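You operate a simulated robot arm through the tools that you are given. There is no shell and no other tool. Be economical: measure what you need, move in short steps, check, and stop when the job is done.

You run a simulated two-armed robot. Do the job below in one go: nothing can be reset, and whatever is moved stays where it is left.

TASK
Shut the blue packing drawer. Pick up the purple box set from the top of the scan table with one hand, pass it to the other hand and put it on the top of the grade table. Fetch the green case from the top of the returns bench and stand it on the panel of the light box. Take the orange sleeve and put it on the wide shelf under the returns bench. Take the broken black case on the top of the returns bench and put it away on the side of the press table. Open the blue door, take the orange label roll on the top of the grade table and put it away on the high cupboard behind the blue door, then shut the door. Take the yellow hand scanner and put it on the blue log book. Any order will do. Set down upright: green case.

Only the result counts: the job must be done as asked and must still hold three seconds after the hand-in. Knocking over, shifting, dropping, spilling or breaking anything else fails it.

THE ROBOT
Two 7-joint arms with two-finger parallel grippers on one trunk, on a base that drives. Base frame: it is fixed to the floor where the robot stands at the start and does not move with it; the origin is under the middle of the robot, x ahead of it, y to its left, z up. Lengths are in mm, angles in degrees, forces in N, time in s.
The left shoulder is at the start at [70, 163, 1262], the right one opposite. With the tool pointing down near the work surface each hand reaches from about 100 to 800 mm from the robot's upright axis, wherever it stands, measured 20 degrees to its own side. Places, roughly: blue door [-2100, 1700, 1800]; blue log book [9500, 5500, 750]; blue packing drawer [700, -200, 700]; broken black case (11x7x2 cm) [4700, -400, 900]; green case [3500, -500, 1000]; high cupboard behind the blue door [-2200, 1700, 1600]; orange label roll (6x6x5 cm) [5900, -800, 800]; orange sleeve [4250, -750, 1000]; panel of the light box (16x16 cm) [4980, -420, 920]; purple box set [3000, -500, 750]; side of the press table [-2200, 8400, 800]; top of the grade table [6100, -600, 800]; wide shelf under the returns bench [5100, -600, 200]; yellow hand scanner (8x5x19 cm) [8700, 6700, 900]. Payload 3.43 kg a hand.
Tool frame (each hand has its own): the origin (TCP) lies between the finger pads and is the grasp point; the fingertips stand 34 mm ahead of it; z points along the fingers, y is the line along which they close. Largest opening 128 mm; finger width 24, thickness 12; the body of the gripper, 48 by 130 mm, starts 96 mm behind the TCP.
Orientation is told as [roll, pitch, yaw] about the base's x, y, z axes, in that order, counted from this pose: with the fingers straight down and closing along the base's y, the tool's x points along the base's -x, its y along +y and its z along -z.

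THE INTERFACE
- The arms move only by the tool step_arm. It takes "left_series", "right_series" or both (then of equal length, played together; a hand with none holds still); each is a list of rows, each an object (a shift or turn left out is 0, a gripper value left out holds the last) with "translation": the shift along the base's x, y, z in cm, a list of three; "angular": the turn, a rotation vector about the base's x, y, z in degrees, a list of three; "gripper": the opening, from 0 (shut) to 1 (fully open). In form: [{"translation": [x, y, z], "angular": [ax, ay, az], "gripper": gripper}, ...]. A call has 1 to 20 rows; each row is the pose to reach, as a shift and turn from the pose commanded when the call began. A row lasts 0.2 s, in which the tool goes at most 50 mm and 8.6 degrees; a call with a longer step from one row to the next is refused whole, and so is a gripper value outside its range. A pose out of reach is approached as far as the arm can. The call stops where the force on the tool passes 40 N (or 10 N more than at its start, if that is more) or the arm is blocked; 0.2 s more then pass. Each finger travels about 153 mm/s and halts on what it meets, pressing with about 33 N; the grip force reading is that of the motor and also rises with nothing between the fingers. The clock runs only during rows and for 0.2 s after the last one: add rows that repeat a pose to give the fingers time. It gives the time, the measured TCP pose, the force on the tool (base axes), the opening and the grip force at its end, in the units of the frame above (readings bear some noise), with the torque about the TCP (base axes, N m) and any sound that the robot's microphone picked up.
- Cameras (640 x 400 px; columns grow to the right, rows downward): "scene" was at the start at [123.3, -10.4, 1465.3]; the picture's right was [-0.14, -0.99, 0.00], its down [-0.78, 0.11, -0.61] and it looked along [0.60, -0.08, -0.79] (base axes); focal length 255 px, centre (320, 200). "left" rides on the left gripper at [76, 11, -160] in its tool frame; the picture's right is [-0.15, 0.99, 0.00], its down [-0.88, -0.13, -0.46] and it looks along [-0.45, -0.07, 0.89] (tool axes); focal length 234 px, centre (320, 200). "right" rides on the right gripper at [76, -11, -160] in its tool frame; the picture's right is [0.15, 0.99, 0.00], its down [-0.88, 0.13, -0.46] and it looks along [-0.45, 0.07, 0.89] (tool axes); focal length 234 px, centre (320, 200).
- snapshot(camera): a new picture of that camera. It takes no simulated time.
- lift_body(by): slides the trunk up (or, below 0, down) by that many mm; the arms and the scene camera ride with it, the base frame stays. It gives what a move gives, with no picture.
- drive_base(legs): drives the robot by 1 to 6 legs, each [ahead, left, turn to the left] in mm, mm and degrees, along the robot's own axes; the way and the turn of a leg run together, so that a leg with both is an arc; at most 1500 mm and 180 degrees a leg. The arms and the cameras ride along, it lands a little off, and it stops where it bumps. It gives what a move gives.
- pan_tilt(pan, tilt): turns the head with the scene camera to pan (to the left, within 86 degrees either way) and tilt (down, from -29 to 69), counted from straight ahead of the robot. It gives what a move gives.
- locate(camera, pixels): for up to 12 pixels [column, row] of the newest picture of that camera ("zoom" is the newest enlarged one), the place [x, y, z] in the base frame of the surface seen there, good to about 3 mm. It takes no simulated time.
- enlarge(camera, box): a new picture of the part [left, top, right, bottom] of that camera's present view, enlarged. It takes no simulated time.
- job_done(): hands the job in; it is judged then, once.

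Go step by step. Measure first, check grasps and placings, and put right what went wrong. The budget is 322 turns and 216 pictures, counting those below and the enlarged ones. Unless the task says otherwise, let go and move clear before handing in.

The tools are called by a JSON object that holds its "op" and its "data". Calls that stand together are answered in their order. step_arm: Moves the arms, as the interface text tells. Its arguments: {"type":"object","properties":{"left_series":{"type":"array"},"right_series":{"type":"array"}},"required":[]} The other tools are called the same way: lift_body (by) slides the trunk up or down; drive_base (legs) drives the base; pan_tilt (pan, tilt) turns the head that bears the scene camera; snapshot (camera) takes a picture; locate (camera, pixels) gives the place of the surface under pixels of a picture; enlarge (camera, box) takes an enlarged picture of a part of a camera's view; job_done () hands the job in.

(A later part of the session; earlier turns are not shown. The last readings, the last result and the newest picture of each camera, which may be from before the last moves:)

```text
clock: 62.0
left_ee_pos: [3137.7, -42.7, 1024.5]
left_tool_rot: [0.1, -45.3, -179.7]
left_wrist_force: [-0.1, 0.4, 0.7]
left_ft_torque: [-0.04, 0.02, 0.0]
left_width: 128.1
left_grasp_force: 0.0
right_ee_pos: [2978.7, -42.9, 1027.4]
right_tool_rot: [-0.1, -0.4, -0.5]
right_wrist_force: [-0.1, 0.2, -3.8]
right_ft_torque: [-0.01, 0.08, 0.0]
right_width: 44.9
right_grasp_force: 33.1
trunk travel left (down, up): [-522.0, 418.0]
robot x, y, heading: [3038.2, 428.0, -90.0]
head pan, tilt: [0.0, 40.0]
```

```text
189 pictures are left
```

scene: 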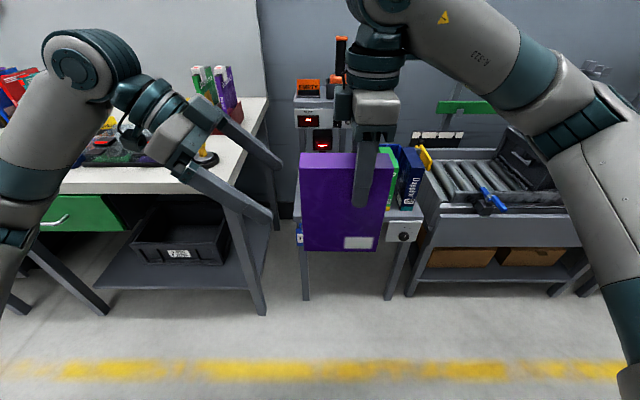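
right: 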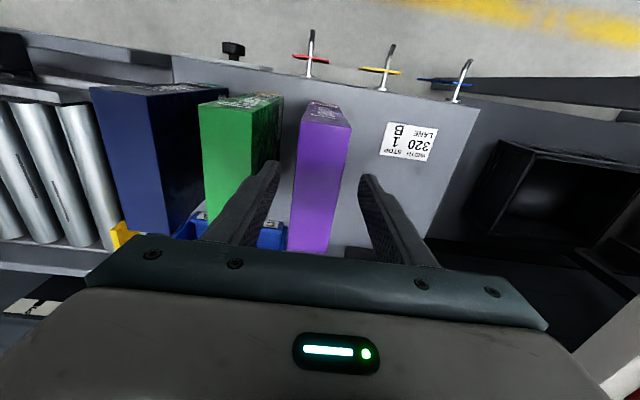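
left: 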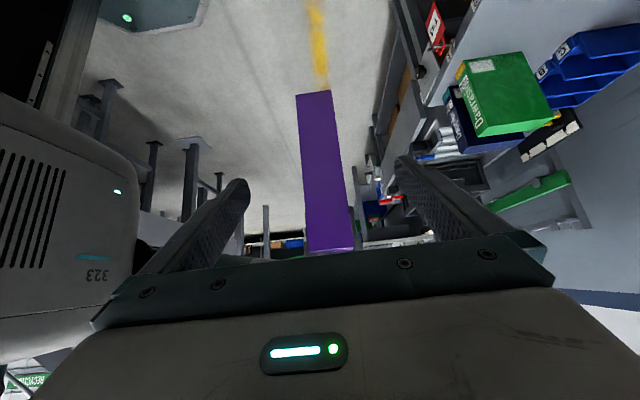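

Aligned: the box edge (325,170) sits centred between the left fingers. Advance and grip.

{"op": "step_arm", "data": {"left_series": [{"translation": [-3, 0, -2.6]}, {"translation": [-6, 0, -5.2]}, {"translation": [-9.4, 0, -8.2]}, {"translation": [-9.4, 0, -8.2], "gripper": 0.2}, {"translation": [-9.4, 0, -8.2], "gripper": 0.2}, {"translation": [-9.4, 0, -8.2], "gripper": 0}, {"translation": [-9.4, 0, -8.2]}]}}

{"op": "snapshot", "data": {"camera": "scene"}}

```text
clock: 63.6
left_ee_pos: [3038.7, -43.1, 944.0]
left_tool_rot: [0.1, -45.2, -179.7]
left_wrist_force: [-3.5, 2.9, 0.8]
left_ft_torque: [0.75, -0.23, -1.23]
left_width: 45.0
left_grasp_force: 32.7
right_ee_pos: [2978.1, -41.6, 1026.8]
right_tool_rot: [-0.2, -0.5, -0.4]
right_wrist_force: [3.4, -2.7, -3.4]
right_ft_torque: [-0.92, 0.01, 1.04]
right_width: 44.7
right_grasp_force: 33.3
trunk travel left (down, up): [-522.0, 418.0]
robot x, y, heading: [3038.7, 429.5, -89.7]
head pan, tilt: [0.0, 40.0]
```

```text
188 pictures are left
```

scene: 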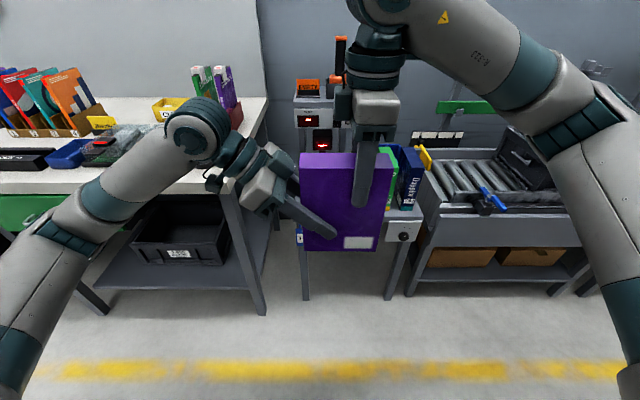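

Left grips at 45 mm. Open the right hand and raise it clear.

{"op": "step_arm", "data": {"right_series": [{"gripper": 0.6}, {"gripper": 0.6}, {"translation": [0, 0, 3], "gripper": 0.6}, {"translation": [0, 0, 6]}, {"translation": [0, 0, 10]}, {"translation": [-4, 0, 12]}, {"translation": [-8, 0, 12]}, {"translation": [-10, 0, 12]}]}}

{"op": "snapshot", "data": {"camera": "scene"}}

```text
clock: 65.4
left_ee_pos: [3039.5, -43.4, 943.1]
left_tool_rot: [0.0, -45.2, -179.7]
left_wrist_force: [-0.1, -0.5, 0.4]
left_ft_torque: [0.01, -0.1, -0.03]
left_width: 44.9
left_grasp_force: 33.0
right_ee_pos: [2911.9, 12.5, 1123.2]
right_tool_rot: [-0.1, -0.4, -0.2]
right_wrist_force: [-0.1, -0.4, 0.2]
right_ft_torque: [-0.01, -0.04, 0.0]
right_width: 77.1
right_grasp_force: 0.1
right hand out of reach, approached as far as the arm can: row 3, 4, 5, 6, 7, 8
trunk travel left (down, up): [-522.0, 418.0]
robot x, y, heading: [3040.0, 432.0, -89.7]
head pan, tilt: [0.0, 40.0]
```

```text
187 pictures are left
```

scene: 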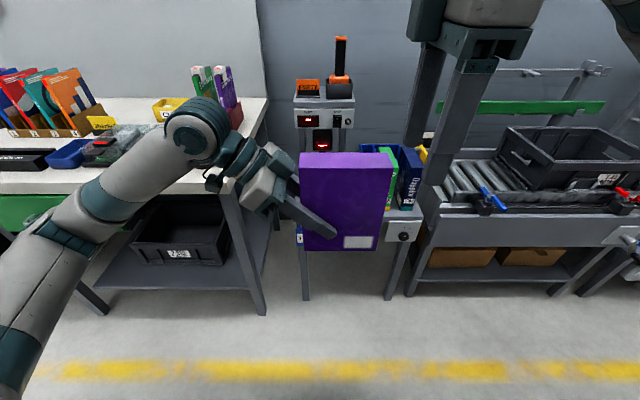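

The box is in the left hand. Look left along the aisle before driving sideways.

{"op": "pan_tilt", "data": {"pan": 75, "tilt": 25}}

{"op": "snapshot", "data": {"camera": "scene"}}

{"op": "locate", "data": {"camera": "scene", "pixels": [[60, 200], [120, 150], [180, 130], [380, 150], [430, 180], [480, 250], [250, 120], [300, 110], [520, 160]]}}

```text
clock: 66.9
left_ee_pos: [3039.3, -43.7, 944.1]
left_tool_rot: [0.0, -45.2, -179.6]
left_wrist_force: [-0.4, 0.5, 0.5]
left_ft_torque: [0.01, -0.15, 0.0]
left_width: 44.9
left_grasp_force: 33.1
right_ee_pos: [2913.5, 12.5, 1123.2]
right_tool_rot: [-0.2, -0.5, -0.2]
right_wrist_force: [0.0, 0.6, 0.4]
right_ft_torque: [0.02, -0.02, 0.01]
right_width: 77.2
right_grasp_force: 0.0
trunk travel left (down, up): [-522.0, 418.0]
robot x, y, heading: [3039.7, 427.8, -90.0]
head pan, tilt: [75.0, 25.0]
```

```text
186 pictures are left
```

scene: 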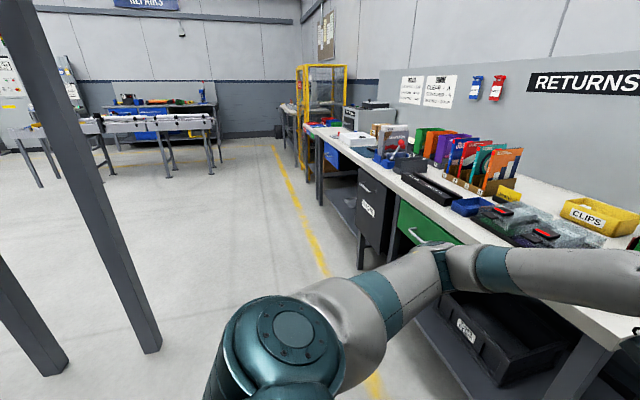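

```text
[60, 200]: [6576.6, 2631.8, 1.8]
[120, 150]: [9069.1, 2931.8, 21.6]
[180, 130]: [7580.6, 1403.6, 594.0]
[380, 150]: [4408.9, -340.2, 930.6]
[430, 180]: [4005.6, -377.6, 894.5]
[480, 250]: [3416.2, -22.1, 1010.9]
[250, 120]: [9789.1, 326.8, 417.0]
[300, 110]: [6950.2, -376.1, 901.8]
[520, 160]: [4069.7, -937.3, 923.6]
```

{"op": "locate", "data": {"camera": "scene", "pixels": [[150, 347], [50, 370], [335, 70], [300, 170], [345, 125], [325, 180], [270, 160], [375, 118], [315, 215], [310, 130]]}}

{"op": "enlarge", "data": {"camera": "scene", "box": [230, 40, 550, 240]}}

```text
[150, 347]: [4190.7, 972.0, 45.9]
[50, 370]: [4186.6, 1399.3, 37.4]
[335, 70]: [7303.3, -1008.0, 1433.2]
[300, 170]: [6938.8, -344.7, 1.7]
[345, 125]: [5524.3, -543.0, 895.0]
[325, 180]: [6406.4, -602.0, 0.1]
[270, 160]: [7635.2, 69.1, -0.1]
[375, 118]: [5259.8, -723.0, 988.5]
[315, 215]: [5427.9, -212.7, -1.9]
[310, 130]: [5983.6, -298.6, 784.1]
```

```text
2.00 times, centred on (390, 140) of scene
```

zoom: 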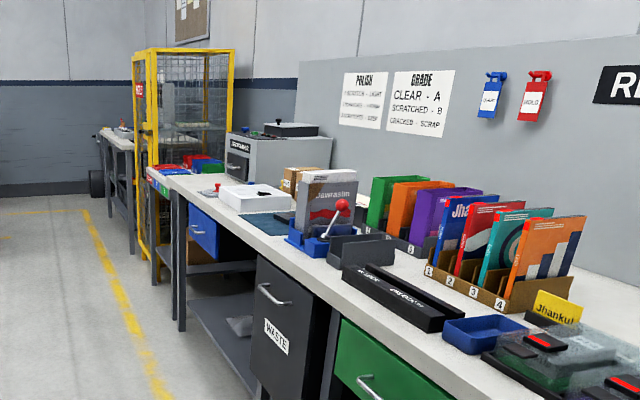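

A post stands at (4190, 972); bench fronts at y≈-340. I'll drive at y≈340 to x≈5800.

{"op": "drive_base", "data": {"legs": [[80, 0, 0], [0, 1400, 0], [0, 1400, 0]]}}

{"op": "pan_tilt", "data": {"pan": 15, "tilt": 40}}

{"op": "snapshot", "data": {"camera": "scene"}}

```text
clock: 81.0
left_ee_pos: [5815.5, -103.4, 944.1]
left_tool_rot: [0.1, -45.2, -179.6]
left_wrist_force: [0.4, 0.2, -4.2]
left_ft_torque: [0.01, -0.16, 0.03]
left_width: 44.8
left_grasp_force: 32.8
right_ee_pos: [5689.5, -46.6, 1123.2]
right_tool_rot: [0.0, -0.6, -0.2]
right_wrist_force: [-0.5, -0.4, -0.9]
right_ft_torque: [-0.01, -0.02, 0.0]
right_width: 76.7
right_grasp_force: 0.1
trunk travel left (down, up): [-522.0, 418.0]
robot x, y, heading: [5814.6, 364.0, -89.9]
head pan, tilt: [75.0, 25.0]
```

```text
clock: 82.3
left_ee_pos: [5815.2, -102.2, 944.1]
left_tool_rot: [0.1, -45.2, -179.6]
left_wrist_force: [0.2, 0.3, -3.4]
left_ft_torque: [-0.03, -0.13, 0.01]
left_width: 44.5
left_grasp_force: 32.7
right_ee_pos: [5688.9, -47.5, 1123.4]
right_tool_rot: [0.0, -0.5, -0.2]
right_wrist_force: [0.3, 1.3, -0.1]
right_ft_torque: [0.04, 0.02, 0.01]
right_width: 76.6
right_grasp_force: 0.0
trunk travel left (down, up): [-522.0, 418.0]
robot x, y, heading: [5816.6, 371.2, -89.9]
head pan, tilt: [15.0, 40.0]
```

```text
184 pictures are left
```

scene: 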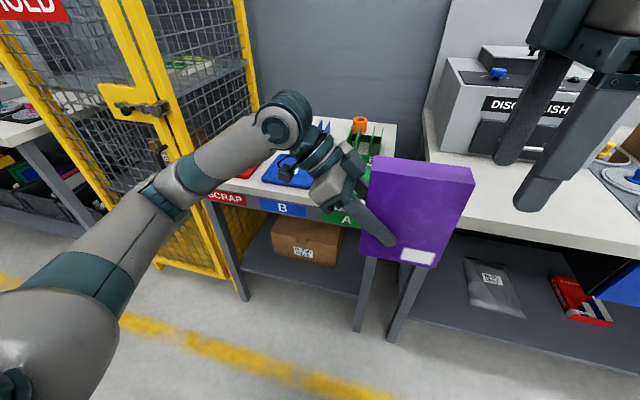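

The grade table (SCRAP / B / A trays) is mostly hidden. Raising the trunk for a better view.

{"op": "lift_body", "data": {"by": 300}}

{"op": "pan_tilt", "data": {"pan": 10, "tilt": 45}}

{"op": "step_arm", "data": {"left_series": [{"translation": [-4, 0, 0]}, {"translation": [-8, 0, 0]}, {"translation": [-12, 0, 0]}, {"translation": [-16, 0, 0]}], "right_series": [{"translation": [-4, 0, 0]}, {"translation": [-8, 0, 0]}, {"translation": [-12, 0, 0]}, {"translation": [-16, 0, 0]}]}}

{"op": "snapshot", "data": {"camera": "scene"}}

```text
clock: 85.3
left_ee_pos: [5816.6, -103.5, 1244.2]
left_tool_rot: [0.1, -45.1, -179.6]
left_wrist_force: [1.2, 0.5, -4.4]
left_ft_torque: [-0.01, -0.15, -0.01]
left_width: 44.6
left_grasp_force: 32.7
right_ee_pos: [5688.0, -47.7, 1422.8]
right_tool_rot: [-0.1, -0.6, -0.2]
right_wrist_force: [0.8, -0.7, -0.1]
right_ft_torque: [-0.03, 0.01, 0.01]
right_width: 76.9
right_grasp_force: 0.0
trunk travel left (down, up): [-822.0, 118.0]
robot x, y, heading: [5814.1, 365.9, -89.8]
head pan, tilt: [15.0, 40.0]
```

```text
clock: 85.9
left_ee_pos: [5816.1, -103.9, 1244.4]
left_tool_rot: [0.1, -45.2, -179.7]
left_wrist_force: [1.2, -1.3, -4.4]
left_ft_torque: [0.01, -0.14, 0.05]
left_width: 44.7
left_grasp_force: 33.3
right_ee_pos: [5689.9, -47.6, 1424.2]
right_tool_rot: [0.0, -0.4, -0.1]
right_wrist_force: [-0.4, 0.0, 0.1]
right_ft_torque: [-0.01, 0.02, 0.01]
right_width: 76.6
right_grasp_force: 0.0
trunk travel left (down, up): [-822.0, 118.0]
robot x, y, heading: [5814.2, 368.4, -90.0]
head pan, tilt: [10.0, 45.0]
```

```text
clock: 86.9
left_ee_pos: [5653.2, -102.5, 1241.8]
left_tool_rot: [0.2, -45.0, -179.6]
left_wrist_force: [-1.4, 0.2, -4.3]
left_ft_torque: [-0.03, -0.17, 0.02]
left_width: 44.8
left_grasp_force: 32.9
right_ee_pos: [5585.6, 12.7, 1395.7]
right_tool_rot: [-0.1, -0.7, -0.4]
right_wrist_force: [-0.5, 0.2, 0.9]
right_ft_torque: [0.0, -0.1, -0.01]
right_width: 77.0
right_grasp_force: 0.0
right hand out of reach, approached as far as the arm can: row 1, 2, 3, 4
trunk travel left (down, up): [-822.0, 118.0]
robot x, y, heading: [5812.8, 372.3, -90.1]
head pan, tilt: [10.0, 45.0]
```

```text
183 pictures are left
```

scene: 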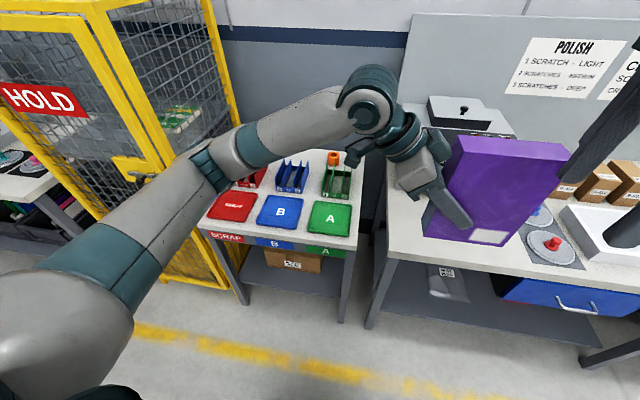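

{"op": "enlarge", "data": {"camera": "scene", "box": [190, 130, 400, 280]}}

{"op": "locate", "data": {"camera": "zoom", "pixels": [[430, 85], [440, 95], [60, 265], [130, 230], [260, 240], [410, 240], [490, 260], [350, 220], [500, 130], [280, 140], [430, 140], [345, 170]]}}

```text
2.67 times, centred on (295, 205) of scene
```

zoom: 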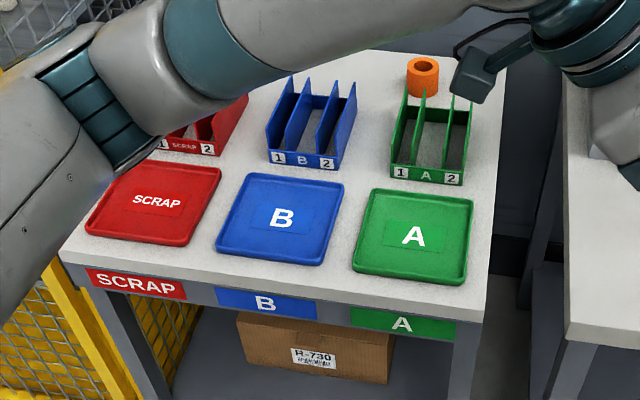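

```text
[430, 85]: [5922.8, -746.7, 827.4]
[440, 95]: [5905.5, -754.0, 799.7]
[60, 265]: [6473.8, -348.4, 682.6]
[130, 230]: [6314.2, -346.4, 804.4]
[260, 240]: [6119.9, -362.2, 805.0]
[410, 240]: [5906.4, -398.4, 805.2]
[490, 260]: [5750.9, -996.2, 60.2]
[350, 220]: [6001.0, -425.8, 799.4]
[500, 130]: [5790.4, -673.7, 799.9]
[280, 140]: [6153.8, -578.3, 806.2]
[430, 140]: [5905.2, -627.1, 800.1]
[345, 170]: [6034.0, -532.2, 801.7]
```

{"op": "locate", "data": {"camera": "zoom", "pixels": [[338, 166], [391, 176], [352, 110], [400, 110], [463, 184], [492, 184], [440, 65], [330, 62], [418, 100], [245, 130], [268, 160], [380, 60]]}}

{"op": "locate", "data": {"camera": "zoom", "pixels": [[365, 130], [370, 170], [355, 90], [480, 70], [470, 186], [465, 275], [355, 265], [325, 262], [345, 185], [362, 190], [470, 200], [380, 80]]}}

```text
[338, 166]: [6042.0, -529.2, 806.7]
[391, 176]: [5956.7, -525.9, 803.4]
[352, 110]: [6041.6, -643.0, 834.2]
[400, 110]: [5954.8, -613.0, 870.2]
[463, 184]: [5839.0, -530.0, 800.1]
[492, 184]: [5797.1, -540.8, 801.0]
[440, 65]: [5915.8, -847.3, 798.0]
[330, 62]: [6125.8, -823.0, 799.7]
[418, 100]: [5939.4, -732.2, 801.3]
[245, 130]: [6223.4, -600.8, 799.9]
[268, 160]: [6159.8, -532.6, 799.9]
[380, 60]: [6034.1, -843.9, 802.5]
```

```text
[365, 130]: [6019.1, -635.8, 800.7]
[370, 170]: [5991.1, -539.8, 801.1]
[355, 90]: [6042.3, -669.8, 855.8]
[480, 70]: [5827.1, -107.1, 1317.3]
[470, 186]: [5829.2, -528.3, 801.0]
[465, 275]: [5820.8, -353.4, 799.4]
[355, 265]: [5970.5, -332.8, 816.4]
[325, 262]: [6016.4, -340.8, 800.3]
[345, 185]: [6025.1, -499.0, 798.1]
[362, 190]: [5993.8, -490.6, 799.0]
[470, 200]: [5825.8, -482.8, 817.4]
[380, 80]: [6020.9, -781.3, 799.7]
```

The only good free spot for the box is the slot between the A and B racks (x 5957–6041, 84 mm), which needs a top grip with the left hand. I'll have the right hand hold it briefly low so the left can regrip from above; first bring it back to the middle.

{"op": "step_arm", "data": {"left_series": [{"translation": [4, 0, 0]}, {"translation": [8, 0, 0]}, {"translation": [12, 0, 0]}, {"translation": [16, 0, 0]}, {"translation": [20, 0, 0]}]}}

{"op": "lift_body", "data": {"by": -300}}

{"op": "step_arm", "data": {"right_series": [{"translation": [0, 0, 0], "angular": [0, -8.5, 0], "gripper": 1}, {"translation": [0, -2, 0], "angular": [0, -17, 0]}, {"translation": [0, -4, 0], "angular": [0, -25.5, 0]}, {"translation": [0, -7, 0], "angular": [0, -34, 0]}, {"translation": [0, -10, 0], "angular": [0, -42, 0]}, {"translation": [0, -11.5, 0], "angular": [0, -45, 0]}]}}

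{"op": "pan_tilt", "data": {"pan": 0, "tilt": 40}}

{"op": "snapshot", "data": {"camera": "scene"}}

```text
clock: 88.1
left_ee_pos: [5854.5, -102.6, 1241.5]
left_tool_rot: [0.2, -45.3, -179.8]
left_wrist_force: [1.2, 0.6, -4.1]
left_ft_torque: [-0.03, -0.13, 0.0]
left_width: 44.7
left_grasp_force: 33.0
right_ee_pos: [5591.7, 12.8, 1396.6]
right_tool_rot: [-0.1, -0.4, -0.2]
right_wrist_force: [0.0, 0.9, -0.5]
right_ft_torque: [0.02, 0.0, 0.03]
right_width: 76.8
right_grasp_force: 0.1
trunk travel left (down, up): [-822.0, 118.0]
robot x, y, heading: [5815.3, 372.1, -90.0]
head pan, tilt: [10.0, 45.0]
```

```text
clock: 91.1
left_ee_pos: [5853.3, -102.7, 941.2]
left_tool_rot: [0.2, -45.2, -179.6]
left_wrist_force: [0.4, 0.4, -3.3]
left_ft_torque: [-0.01, -0.13, -0.01]
left_width: 44.9
left_grasp_force: 32.4
right_ee_pos: [5590.8, 12.0, 1096.9]
right_tool_rot: [0.0, -0.4, -0.3]
right_wrist_force: [0.4, -0.1, 0.8]
right_ft_torque: [0.0, 0.01, -0.04]
right_width: 76.8
right_grasp_force: 0.1
trunk travel left (down, up): [-522.0, 418.0]
robot x, y, heading: [5812.5, 368.9, -90.0]
head pan, tilt: [10.0, 45.0]
```

```text
clock: 92.5
left_ee_pos: [5854.9, -103.7, 940.6]
left_tool_rot: [0.2, -45.2, -179.5]
left_wrist_force: [-1.0, -0.7, -3.3]
left_ft_torque: [0.0, -0.18, -0.03]
left_width: 45.1
left_grasp_force: 33.3
right_ee_pos: [5623.2, -54.0, 1109.9]
right_tool_rot: [0.4, -45.7, -0.7]
right_wrist_force: [-0.7, -0.4, 0.6]
right_ft_torque: [0.05, -0.02, 0.02]
right_width: 128.0
right_grasp_force: 0.1
right hand out of reach, approached as far as the arm can: row 3, 4, 5, 6
trunk travel left (down, up): [-522.0, 418.0]
robot x, y, heading: [5817.0, 368.8, -89.9]
head pan, tilt: [10.0, 45.0]
```

```text
clock: 93.3
left_ee_pos: [5853.3, -103.2, 941.5]
left_tool_rot: [0.2, -45.2, -179.6]
left_wrist_force: [0.7, 0.1, -3.4]
left_ft_torque: [0.01, -0.11, -0.01]
left_width: 44.8
left_grasp_force: 33.0
right_ee_pos: [5623.3, -53.6, 1110.0]
right_tool_rot: [0.4, -45.5, -0.8]
right_wrist_force: [-0.5, -0.3, -0.8]
right_ft_torque: [0.01, 0.0, 0.0]
right_width: 128.0
right_grasp_force: 0.0
trunk travel left (down, up): [-522.0, 418.0]
robot x, y, heading: [5815.2, 367.5, -90.2]
head pan, tilt: [0.0, 40.0]
```

```text
181 pictures are left
```

scene: 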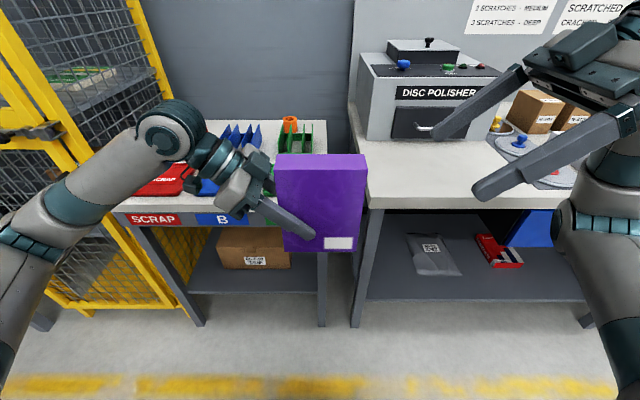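

{"op": "step_arm", "data": {"right_series": [{"translation": [0, -3, -3]}, {"translation": [1, -5, -6]}, {"translation": [3.5, -5, -8]}, {"translation": [6.6, -5, -9.1]}, {"translation": [6.6, -5, -9.1]}]}}

{"op": "snapshot", "data": {"camera": "right"}}

```text
clock: 94.5
left_ee_pos: [5852.8, -103.1, 942.1]
left_tool_rot: [0.1, -45.1, -179.8]
left_wrist_force: [-0.5, -0.3, -4.3]
left_ft_torque: [-0.01, -0.15, -0.02]
left_width: 45.0
left_grasp_force: 32.9
right_ee_pos: [5702.4, -67.9, 1036.7]
right_tool_rot: [0.3, -45.5, -0.7]
right_wrist_force: [0.3, -0.4, 0.1]
right_ft_torque: [0.03, -0.03, -0.01]
right_width: 128.1
right_grasp_force: 0.1
right hand out of reach, approached as far as the arm can: row 1, 2, 3, 4, 5
trunk travel left (down, up): [-522.0, 418.0]
robot x, y, heading: [5816.3, 368.6, -90.0]
head pan, tilt: [0.0, 40.0]
```

```text
180 pictures are left
```

right: 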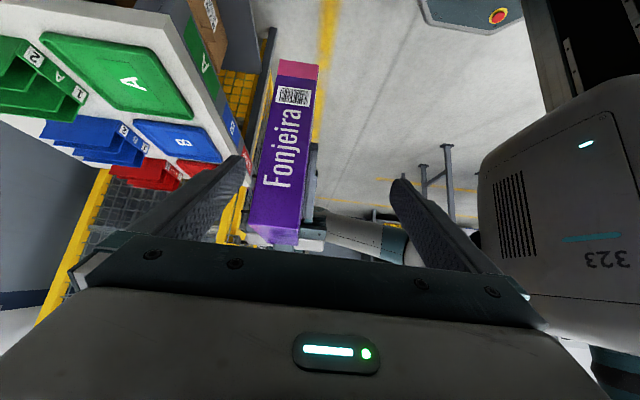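

The right arm is stuck at a joint limit (y short by 35). I'll untilt it, reach further forward, and tilt again there.

{"op": "step_arm", "data": {"right_series": [{"translation": [-3, 0, 3], "angular": [0, 8, 0]}, {"translation": [-6, 0, 6], "angular": [0, 16, 0]}, {"translation": [-9, 0, 9], "angular": [0, 24, 0]}, {"translation": [-12, -2, 10], "angular": [0, 32, 0]}, {"translation": [-13, -5, 10], "angular": [0, 40, 0]}, {"translation": [-14, -8, 10], "angular": [0, 45, 0]}, {"translation": [-15, -11, 8], "angular": [0, 45, 0]}, {"translation": [-15, -14, 5], "angular": [0, 45, 0]}]}}

{"op": "step_arm", "data": {"right_series": [{"angular": [0, -8.5, 0]}, {"angular": [0, -17, 0]}, {"angular": [0, -25.5, 0]}, {"angular": [0, -34, 0]}, {"angular": [0, -42, 0]}, {"angular": [0, -45, 0]}]}}

{"op": "snapshot", "data": {"camera": "scene"}}

```text
clock: 96.3
left_ee_pos: [5852.8, -105.3, 939.7]
left_tool_rot: [-0.1, -45.2, -179.5]
left_wrist_force: [1.1, -0.3, -4.5]
left_ft_torque: [0.03, -0.12, 0.02]
left_width: 44.9
left_grasp_force: 32.9
right_ee_pos: [5658.8, -59.3, 1051.4]
right_tool_rot: [-0.2, -0.6, -0.8]
right_wrist_force: [-0.1, -0.6, 0.4]
right_ft_torque: [0.05, 0.01, 0.04]
right_width: 128.1
right_grasp_force: 0.1
right hand out of reach, approached as far as the arm can: row 2, 3, 4, 5, 6, 7, 8
trunk travel left (down, up): [-522.0, 418.0]
robot x, y, heading: [5812.7, 368.8, -90.0]
head pan, tilt: [0.0, 40.0]
```

```text
clock: 97.7
left_ee_pos: [5852.0, -103.0, 940.8]
left_tool_rot: [0.1, -45.1, -179.6]
left_wrist_force: [0.1, 0.3, -4.0]
left_ft_torque: [-0.01, -0.14, -0.01]
left_width: 44.9
left_grasp_force: 32.9
right_ee_pos: [5655.9, -52.5, 1054.7]
right_tool_rot: [0.2, -45.5, -0.5]
right_wrist_force: [-0.2, 0.5, -0.2]
right_ft_torque: [0.01, -0.01, -0.02]
right_width: 127.9
right_grasp_force: 0.1
trunk travel left (down, up): [-522.0, 418.0]
robot x, y, heading: [5813.6, 369.5, -90.0]
head pan, tilt: [0.0, 40.0]
```

```text
179 pictures are left
```

scene: 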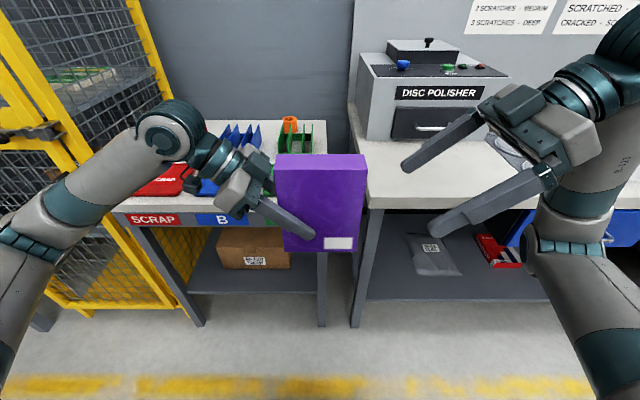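

Right can work at y≈-55, so I move the box 45 mm nearer instead, and bring the right to the pre-grip.

{"op": "step_arm", "data": {"left_series": [{"translation": [0, 1.5, 0]}, {"translation": [0, 3, 0]}, {"translation": [0, 4.5, 0]}, {"translation": [0, 4.5, 0]}, {"translation": [0, 4.5, 0]}], "right_series": [{"translation": [0, 0, 0]}, {"translation": [1, 0, -1]}, {"translation": [2, 0, -2]}, {"translation": [3, 0, -3.5]}, {"translation": [3, 0, -3.5]}]}}

{"op": "snapshot", "data": {"camera": "right"}}

```text
clock: 98.9
left_ee_pos: [5853.8, -57.8, 939.6]
left_tool_rot: [0.1, -45.2, -179.7]
left_wrist_force: [-0.2, 0.6, -4.5]
left_ft_torque: [0.0, -0.12, 0.01]
left_width: 45.0
left_grasp_force: 33.0
right_ee_pos: [5684.7, -49.8, 1019.7]
right_tool_rot: [0.2, -45.4, -0.6]
right_wrist_force: [0.4, 0.9, 0.2]
right_ft_torque: [-0.05, -0.02, 0.0]
right_width: 128.0
right_grasp_force: 0.2
trunk travel left (down, up): [-522.0, 418.0]
robot x, y, heading: [5812.7, 371.9, -89.9]
head pan, tilt: [0.0, 40.0]
```

```text
178 pictures are left
```

right: 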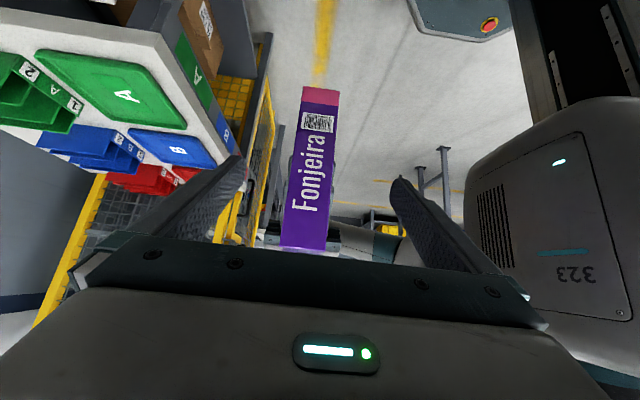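

{"op": "locate", "data": {"camera": "right", "pixels": [[312, 150], [318, 92], [300, 235]]}}

{"op": "step_arm", "data": {"right_series": [{"translation": [3, -0.7, -3]}, {"translation": [6, -0.7, -6]}, {"translation": [8.2, -0.7, -7.9]}, {"translation": [8.2, -0.7, -7.9], "gripper": 0.25}, {"translation": [8.2, -0.7, -7.9], "gripper": 0.25}, {"translation": [8.2, -0.7, -7.9], "gripper": 0}, {"translation": [8.2, -0.7, -7.9]}]}}

{"op": "snapshot", "data": {"camera": "scene"}}

```text
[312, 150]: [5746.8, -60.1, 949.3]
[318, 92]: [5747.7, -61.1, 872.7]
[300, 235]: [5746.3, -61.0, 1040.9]
```

```text
clock: 100.1
left_ee_pos: [5854.3, -50.6, 938.0]
left_tool_rot: [-0.6, -44.7, -180.1]
left_wrist_force: [-1.6, 15.2, 2.2]
left_ft_torque: [0.73, 0.44, -1.2]
left_width: 46.1
left_grasp_force: 32.7
right_ee_pos: [5744.3, -45.3, 961.8]
right_tool_rot: [0.2, -45.3, -1.6]
right_wrist_force: [1.0, -14.9, -2.7]
right_ft_torque: [-1.12, 0.05, -0.41]
right_width: 46.1
right_grasp_force: 33.0
right hand out of reach, approached as far as the arm can: row 1, 2, 3, 4, 5, 6
trunk travel left (down, up): [-522.0, 418.0]
robot x, y, heading: [5814.6, 367.0, -90.0]
head pan, tilt: [0.0, 40.0]
stopped in row 6 (left hand): the force on the tool passed its limit at 45 N (the readings are from after the stop); the commanded pose is now the measured one
```

```text
177 pictures are left
```

scene: 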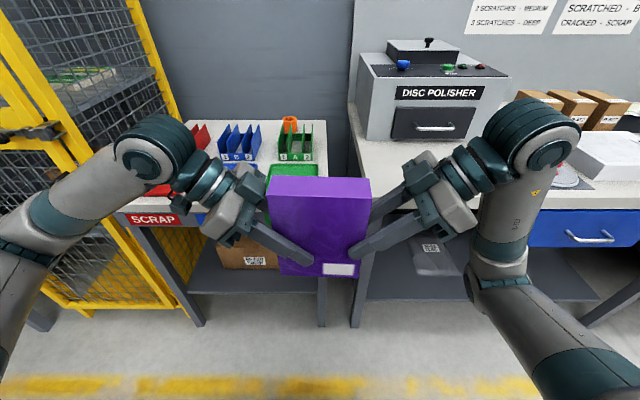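

Right gripped only the edge (TCP at x 5744). Reopen, shift the box 25 mm into the right fingers with the left, regrip.

{"op": "step_arm", "data": {"right_series": [{"gripper": 0.6}, {"gripper": 0.6}, {"gripper": 0.6}, {"gripper": 0.6}, {"gripper": 0.6}, {"gripper": 0.6}], "left_series": [{}, {}, {"translation": [-1, 0.2, 1]}, {"translation": [-2, 0.4, 2]}, {"translation": [-2.7, 0.4, 2]}, {"translation": [-2.7, 0.4, 2]}]}}

{"op": "snapshot", "data": {"camera": "right"}}

```text
clock: 101.5
left_ee_pos: [5826.1, -47.2, 956.7]
left_tool_rot: [-0.4, -44.8, -179.9]
left_wrist_force: [-0.1, -0.1, -3.2]
left_ft_torque: [0.0, -0.11, 0.01]
left_width: 44.9
left_grasp_force: 33.3
right_ee_pos: [5744.2, -45.6, 961.2]
right_tool_rot: [0.2, -45.4, -1.5]
right_wrist_force: [-0.2, 0.3, 0.0]
right_ft_torque: [0.03, -0.02, -0.02]
right_width: 76.8
right_grasp_force: 0.2
trunk travel left (down, up): [-522.0, 418.0]
robot x, y, heading: [5818.0, 367.9, -89.9]
head pan, tilt: [0.0, 40.0]
```

```text
176 pictures are left
```

right: 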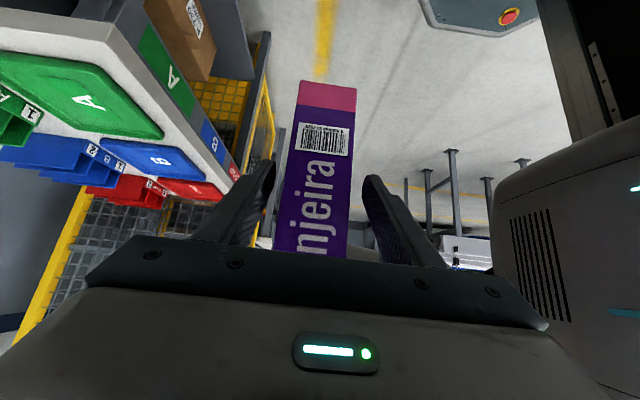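

{"op": "step_arm", "data": {"right_series": [{"gripper": 0.4}, {"gripper": 0.37}, {"gripper": 0.2}, {"gripper": 0}, {"gripper": 0}]}}

{"op": "step_arm", "data": {"left_series": [{"gripper": 0.6}, {"gripper": 0.6}, {"gripper": 0.6}]}}

{"op": "snapshot", "data": {"camera": "scene"}}

```text
clock: 102.7
left_ee_pos: [5826.7, -47.4, 955.9]
left_tool_rot: [-0.4, -44.7, -180.0]
left_wrist_force: [5.1, 26.1, 1.8]
left_ft_torque: [0.3, -0.17, -1.94]
left_width: 45.1
left_grasp_force: 32.4
right_ee_pos: [5742.3, -45.2, 961.2]
right_tool_rot: [0.2, -45.2, -1.6]
right_wrist_force: [-5.2, -25.5, 0.0]
right_ft_torque: [-0.42, 0.5, -0.15]
right_width: 44.6
right_grasp_force: 33.1
trunk travel left (down, up): [-522.0, 418.0]
robot x, y, heading: [5811.6, 367.4, -90.2]
head pan, tilt: [0.0, 40.0]
```

```text
clock: 103.5
left_ee_pos: [5827.0, -50.7, 955.2]
left_tool_rot: [-0.4, -44.8, -179.8]
left_wrist_force: [0.6, -0.3, 0.3]
left_ft_torque: [-0.01, -0.01, 0.02]
left_width: 76.8
left_grasp_force: 0.0
right_ee_pos: [5744.3, -44.7, 960.7]
right_tool_rot: [0.3, -45.4, -1.4]
right_wrist_force: [0.6, 0.0, -0.2]
right_ft_torque: [0.02, 0.15, -0.02]
right_width: 44.7
right_grasp_force: 32.9
trunk travel left (down, up): [-522.0, 418.0]
robot x, y, heading: [5813.6, 368.8, -90.1]
head pan, tilt: [0.0, 40.0]
```

```text
175 pictures are left
```

scene: 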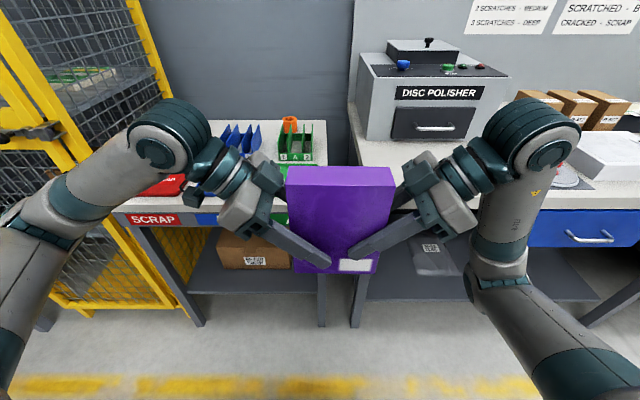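

Right holds the box alone. Left retreats, turns vertical and goes above the box.

{"op": "step_arm", "data": {"left_series": [{"translation": [3, 0, 3]}, {"translation": [6, 0, 6]}, {"translation": [9, 0, 9]}, {"translation": [11, 0, 12], "angular": [0, -8, 0]}, {"translation": [12, 0, 15], "angular": [0, -16, 0]}, {"translation": [12, 0, 18], "angular": [0, -24, 0]}, {"translation": [12, 0, 20], "angular": [0, -32, 0]}, {"translation": [12, 0, 22], "angular": [0, -40, 0]}, {"translation": [9, 0, 22], "angular": [0, -45, 0]}, {"translation": [5, 0, 22], "angular": [0, -45, 0]}, {"translation": [1, 0, 22], "angular": [0, -45, 0]}, {"translation": [-2, 0, 22], "angular": [0, -45, 0]}, {"translation": [-2, 0, 22], "angular": [0, -45, 0]}]}}

{"op": "snapshot", "data": {"camera": "scene"}}

{"op": "snapshot", "data": {"camera": "left"}}

```text
clock: 106.3
left_ee_pos: [5807.9, -49.1, 1176.5]
left_tool_rot: [-0.3, 0.2, -179.9]
left_wrist_force: [-0.9, 0.4, 0.2]
left_ft_torque: [0.02, 0.06, -0.03]
left_width: 76.8
left_grasp_force: 0.1
right_ee_pos: [5745.1, -44.9, 961.9]
right_tool_rot: [0.3, -45.2, -1.5]
right_wrist_force: [0.3, -0.6, 0.7]
right_ft_torque: [0.0, 0.23, 0.02]
right_width: 45.0
right_grasp_force: 32.7
trunk travel left (down, up): [-522.0, 418.0]
robot x, y, heading: [5814.8, 369.3, -89.8]
head pan, tilt: [0.0, 40.0]
```

```text
174 pictures are left
```

scene: 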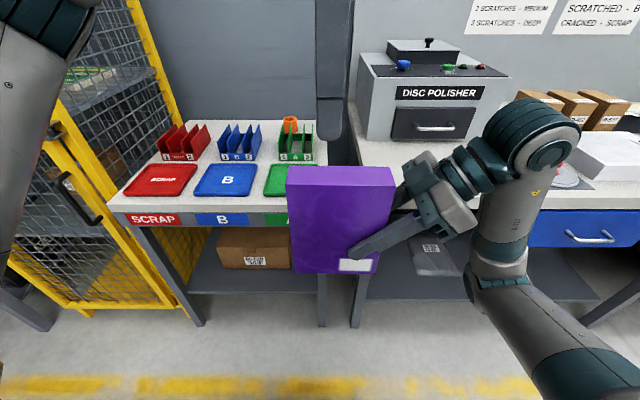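

```text
173 pictures are left
```

left: 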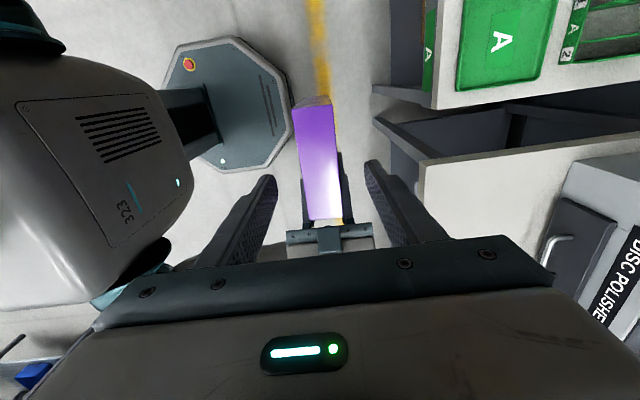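

{"op": "locate", "data": {"camera": "left", "pixels": [[300, 112], [332, 112], [308, 215], [340, 215], [270, 80], [265, 160], [290, 120]]}}

```text
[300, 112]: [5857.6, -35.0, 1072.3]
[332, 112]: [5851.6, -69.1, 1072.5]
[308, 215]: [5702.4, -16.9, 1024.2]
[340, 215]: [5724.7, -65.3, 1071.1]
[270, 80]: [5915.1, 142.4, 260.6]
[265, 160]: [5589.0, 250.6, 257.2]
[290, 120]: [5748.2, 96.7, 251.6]
```

{"op": "step_arm", "data": {"left_series": [{"translation": [-0.5, -0.2, -4]}, {"translation": [-1, -0.2, -8]}, {"translation": [-1, -0.2, -11]}, {"translation": [-1, -0.2, -13.6]}, {"translation": [-1, -0.2, -13.6], "gripper": 0.4}, {"translation": [-1, -0.2, -13.6], "gripper": 0.2}, {"translation": [-1, -0.2, -13.6], "gripper": 0}, {"translation": [-1, -0.2, -13.6]}]}}

{"op": "step_arm", "data": {"right_series": [{"gripper": 0.6}, {"gripper": 0.6}, {"translation": [-2, 0, 2]}, {"translation": [-5, 0, 5]}, {"translation": [-8, 0, 8]}, {"translation": [-11, 0, 11]}]}}

{"op": "snapshot", "data": {"camera": "scene"}}

```text
clock: 108.1
left_ee_pos: [5800.8, -50.5, 1043.3]
left_tool_rot: [-0.7, 0.3, 179.8]
left_wrist_force: [6.8, 37.4, 11.3]
left_ft_torque: [2.08, 0.21, -1.24]
left_width: 45.8
left_grasp_force: 32.6
right_ee_pos: [5742.5, -45.8, 961.4]
right_tool_rot: [0.2, -45.2, -1.8]
right_wrist_force: [-6.5, -37.8, -11.2]
right_ft_torque: [1.07, 0.0, -0.96]
right_width: 45.1
right_grasp_force: 33.0
trunk travel left (down, up): [-522.0, 418.0]
robot x, y, heading: [5815.9, 368.4, -89.8]
head pan, tilt: [0.0, 40.0]
```

```text
clock: 109.5
left_ee_pos: [5799.2, -53.4, 1042.3]
left_tool_rot: [-0.2, 0.3, -180.0]
left_wrist_force: [0.0, -0.1, -0.3]
left_ft_torque: [-0.02, -0.03, 0.01]
left_width: 44.9
left_grasp_force: 32.5
right_ee_pos: [5630.8, -44.4, 1072.8]
right_tool_rot: [0.1, -45.4, -1.4]
right_wrist_force: [-0.7, 0.2, 0.3]
right_ft_torque: [0.0, -0.02, -0.03]
right_width: 76.8
right_grasp_force: 0.0
trunk travel left (down, up): [-522.0, 418.0]
robot x, y, heading: [5817.8, 368.2, -89.8]
head pan, tilt: [0.0, 40.0]
```

```text
172 pictures are left
```

scene: 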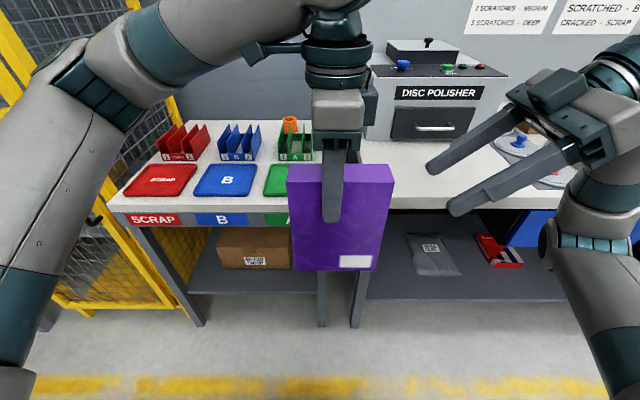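

Left now holds the box from the top. Rotate it to yaw -90, and retuck the right arm.

{"op": "step_arm", "data": {"left_series": [{"translation": [1, 0, 1]}, {"translation": [3, 0, 2]}, {"translation": [5, -1, 3]}, {"translation": [7, -2, 4]}, {"translation": [9, -3, 5]}, {"translation": [11, -4, 6]}], "right_series": [{"translation": [0, 0, 0], "angular": [0, 8.5, 0]}, {"translation": [-1, 0, 1], "angular": [0, 17, 0]}, {"translation": [-2, 0, 2], "angular": [0, 25.5, 0]}, {"translation": [-3, 0, 3], "angular": [0, 34, 0]}, {"translation": [-3, 0, 4], "angular": [0, 42, 0]}, {"translation": [-3, 0, 5], "angular": [0, 45, 0]}]}}

{"op": "step_arm", "data": {"left_series": [{"angular": [0, 0, 8.5]}, {"translation": [0, -1, 1], "angular": [0, 0, 17]}, {"translation": [0, -2, 2], "angular": [0, 0, 25.5]}, {"translation": [0, -3, 3], "angular": [0, 0, 34]}, {"translation": [0, -3, 3], "angular": [0, 0, 42.5]}, {"translation": [0, -3, 3], "angular": [0, 0, 51]}, {"translation": [0, -3, 3], "angular": [0, 0, 59.5]}, {"translation": [0, -3, 3], "angular": [0, 0, 68]}, {"translation": [0, -3, 3], "angular": [0, 0, 76.5]}, {"translation": [0, -3, 3], "angular": [0, 0, 85]}, {"translation": [0, -3, 3], "angular": [0, 0, 90]}], "right_series": [{"angular": [0, 0, -8.5]}, {"angular": [0, 0, -17]}, {"angular": [0, 0, -25.5]}, {"angular": [0, 0, -34]}, {"angular": [0, 0, -42.5]}, {"angular": [0, 0, -51]}, {"angular": [0, 0, -59.5]}, {"angular": [0, 0, -68]}, {"angular": [0, 0, -76.5]}, {"angular": [0, 0, -85]}, {"angular": [0, 0, -88]}]}}

{"op": "snapshot", "data": {"camera": "scene"}}

```text
clock: 110.9
left_ee_pos: [5908.5, -92.8, 1102.2]
left_tool_rot: [-0.3, 0.1, -180.0]
left_wrist_force: [0.3, 0.1, -3.5]
left_ft_torque: [0.01, 0.0, 0.02]
left_width: 44.8
left_grasp_force: 32.8
right_ee_pos: [5624.9, -16.1, 1111.2]
right_tool_rot: [-0.8, -0.3, -1.2]
right_wrist_force: [-0.4, 0.1, -0.1]
right_ft_torque: [0.01, 0.02, 0.0]
right_width: 76.9
right_grasp_force: 0.2
right hand out of reach, approached as far as the arm can: row 3, 4, 5, 6
trunk travel left (down, up): [-522.0, 418.0]
robot x, y, heading: [5815.9, 364.9, -89.9]
head pan, tilt: [0.0, 40.0]
```

```text
clock: 113.3
left_ee_pos: [5908.7, -121.3, 1130.5]
left_tool_rot: [-0.3, 0.3, -89.8]
left_wrist_force: [0.0, 0.2, -3.3]
left_ft_torque: [0.05, 0.03, 0.01]
left_width: 44.8
left_grasp_force: 32.6
right_ee_pos: [5627.1, -17.2, 1109.7]
right_tool_rot: [-0.8, -0.3, -89.1]
right_wrist_force: [-0.3, -1.2, -0.2]
right_ft_torque: [-0.02, 0.03, -0.03]
right_width: 76.8
right_grasp_force: 0.1
trunk travel left (down, up): [-522.0, 418.0]
robot x, y, heading: [5818.6, 366.6, -90.0]
head pan, tilt: [0.0, 40.0]
```

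```text
171 pictures are left
```

scene: 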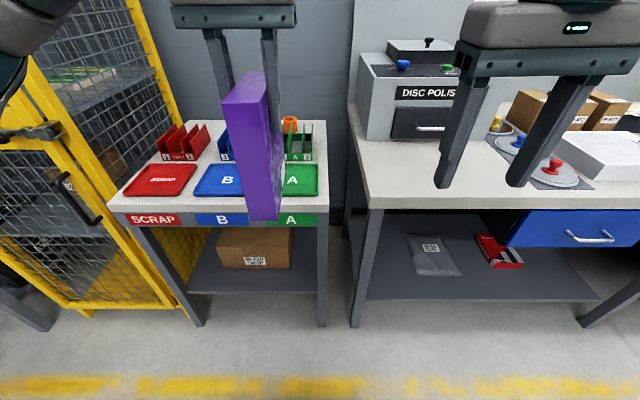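

{"op": "drive_base", "data": {"legs": [[0, 40, 0], [300, 0, 0]]}}

{"op": "pan_tilt", "data": {"pan": 20, "tilt": 55}}

{"op": "snapshot", "data": {"camera": "scene"}}

{"op": "snapshot", "data": {"camera": "left"}}

```text
clock: 115.9
left_ee_pos: [5952.4, -420.5, 1130.2]
left_tool_rot: [-0.3, 0.4, -89.7]
left_wrist_force: [-0.3, 0.2, -3.5]
left_ft_torque: [0.08, -0.01, -0.03]
left_width: 44.8
left_grasp_force: 32.8
right_ee_pos: [5671.1, -317.6, 1110.4]
right_tool_rot: [-0.9, -0.3, -88.7]
right_wrist_force: [-0.5, 0.5, -0.8]
right_ft_torque: [-0.02, 0.05, 0.02]
right_width: 76.7
right_grasp_force: 0.1
trunk travel left (down, up): [-522.0, 418.0]
robot x, y, heading: [5858.5, 71.0, -89.7]
head pan, tilt: [0.0, 40.0]
```

```text
clock: 116.7
left_ee_pos: [5953.9, -420.1, 1129.9]
left_tool_rot: [-0.4, 0.2, -89.8]
left_wrist_force: [-0.8, 0.3, -4.0]
left_ft_torque: [0.02, 0.0, 0.04]
left_width: 44.8
left_grasp_force: 33.4
right_ee_pos: [5671.9, -316.3, 1110.3]
right_tool_rot: [-0.7, -0.3, -88.7]
right_wrist_force: [0.0, -0.3, -0.2]
right_ft_torque: [-0.02, 0.0, 0.05]
right_width: 76.7
right_grasp_force: 0.0
trunk travel left (down, up): [-522.0, 418.0]
robot x, y, heading: [5859.8, 70.7, -89.9]
head pan, tilt: [20.0, 55.0]
```

```text
170 pictures are left
```

scene: 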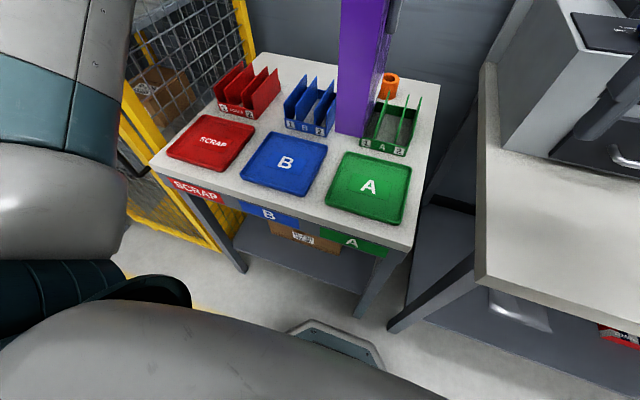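

```text
169 pictures are left
```

left: 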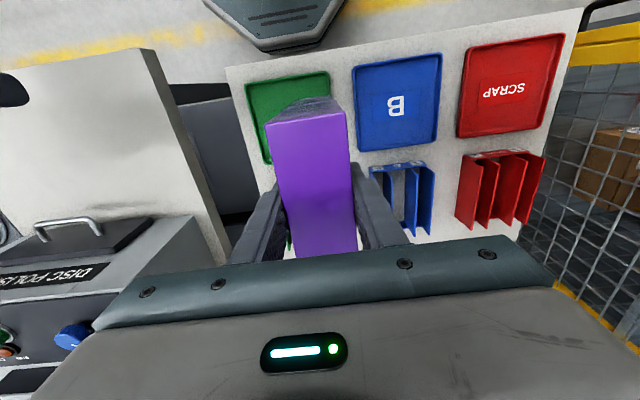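

{"op": "locate", "data": {"camera": "scene", "pixels": [[333, 80], [329, 134], [333, 100], [364, 140], [381, 95], [388, 84], [402, 78], [345, 128], [314, 78], [403, 155]]}}

{"op": "step_arm", "data": {"left_series": [{"translation": [1.5, -4, 0]}, {"translation": [3, -8, 0]}, {"translation": [4.5, -12, 0]}, {"translation": [4.5, -16, 0]}, {"translation": [4.5, -19, 0]}, {"translation": [4.5, -19, 0]}]}}

{"op": "snapshot", "data": {"camera": "scene"}}

{"op": "snapshot", "data": {"camera": "left"}}

```text
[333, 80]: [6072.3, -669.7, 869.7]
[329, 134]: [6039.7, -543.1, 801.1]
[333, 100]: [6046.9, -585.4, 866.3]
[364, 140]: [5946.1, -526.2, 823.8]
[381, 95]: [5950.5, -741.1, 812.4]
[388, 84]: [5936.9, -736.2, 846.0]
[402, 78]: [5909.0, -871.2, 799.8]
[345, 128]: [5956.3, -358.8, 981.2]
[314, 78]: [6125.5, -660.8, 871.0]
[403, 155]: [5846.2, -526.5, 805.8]
```

```text
clock: 118.1
left_ee_pos: [6001.4, -609.0, 1132.5]
left_tool_rot: [-0.3, 0.1, -89.7]
left_wrist_force: [-0.1, 0.1, -4.6]
left_ft_torque: [0.03, 0.02, -0.01]
left_width: 44.7
left_grasp_force: 33.4
right_ee_pos: [5669.9, -316.6, 1109.7]
right_tool_rot: [-0.8, -0.4, -88.7]
right_wrist_force: [-0.4, 0.2, -0.2]
right_ft_torque: [0.01, 0.02, -0.05]
right_width: 77.0
right_grasp_force: 0.0
trunk travel left (down, up): [-522.0, 418.0]
robot x, y, heading: [5859.2, 74.7, -89.7]
head pan, tilt: [20.0, 55.0]
```

```text
168 pictures are left
```

scene: 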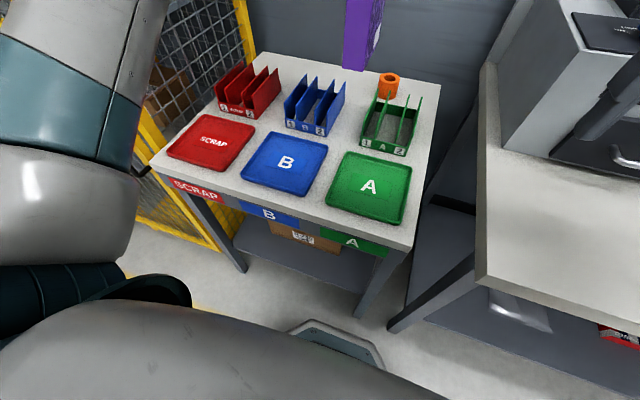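

```text
167 pictures are left
```

left: 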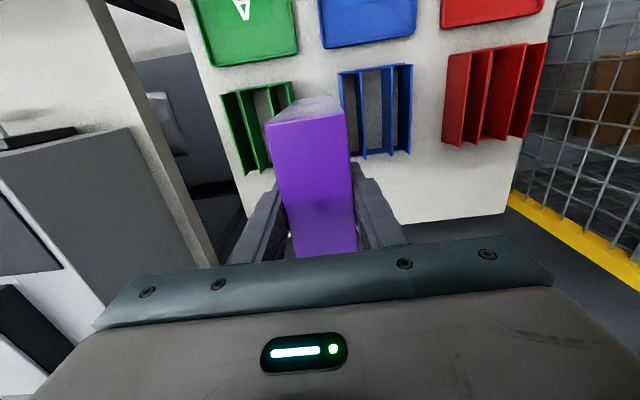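

{"op": "enlarge", "data": {"camera": "scene", "box": [280, 60, 440, 160]}}

{"op": "locate", "data": {"camera": "zoom", "pixels": [[194, 298], [262, 92], [260, 150], [200, 270], [225, 220], [316, 335], [375, 128], [340, 250], [330, 290], [300, 200], [395, 130], [320, 325]]}}

```text
4.00 times, centred on (360, 110) of scene
```

zoom: 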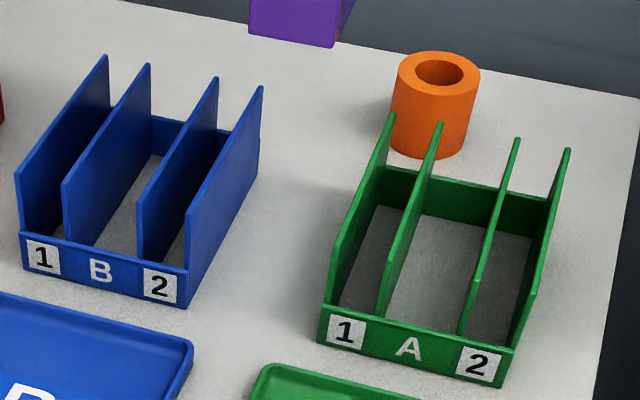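

```text
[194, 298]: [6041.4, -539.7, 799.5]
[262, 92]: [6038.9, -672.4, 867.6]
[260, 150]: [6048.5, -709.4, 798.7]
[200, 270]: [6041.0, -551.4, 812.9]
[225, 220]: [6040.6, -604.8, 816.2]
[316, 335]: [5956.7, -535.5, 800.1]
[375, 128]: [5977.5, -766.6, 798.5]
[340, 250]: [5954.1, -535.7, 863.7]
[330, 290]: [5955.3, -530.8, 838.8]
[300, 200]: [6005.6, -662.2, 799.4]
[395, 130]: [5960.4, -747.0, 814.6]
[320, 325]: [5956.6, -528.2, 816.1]
```

Slot centre x=5998. Lowering the box to the table.

{"op": "step_arm", "data": {"left_series": [{"translation": [-0.3, 0, -4]}, {"translation": [-0.3, 0, -8]}, {"translation": [-0.3, 0, -12]}, {"translation": [-0.3, 0, -15]}, {"translation": [-0.3, 0, -15]}]}}

{"op": "enlarge", "data": {"camera": "scene", "box": [280, 60, 440, 160]}}

```text
clock: 119.3
left_ee_pos: [5995.5, -611.4, 979.0]
left_tool_rot: [-0.2, 0.2, -89.6]
left_wrist_force: [-0.8, 0.9, -3.6]
left_ft_torque: [0.06, -0.01, 0.0]
left_width: 44.7
left_grasp_force: 33.2
right_ee_pos: [5670.2, -316.3, 1109.0]
right_tool_rot: [-0.7, -0.3, -88.7]
right_wrist_force: [-0.9, -0.1, -0.5]
right_ft_torque: [-0.04, -0.01, -0.02]
right_width: 76.8
right_grasp_force: 0.0
trunk travel left (down, up): [-522.0, 418.0]
robot x, y, heading: [5859.1, 68.6, -89.6]
head pan, tilt: [20.0, 55.0]
```

```text
4.00 times, centred on (360, 110) of scene
```

zoom: 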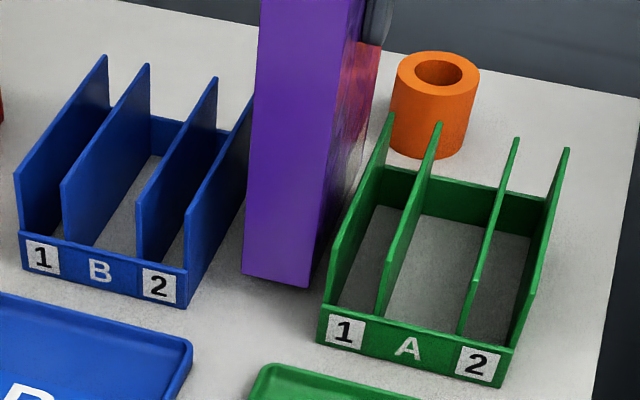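

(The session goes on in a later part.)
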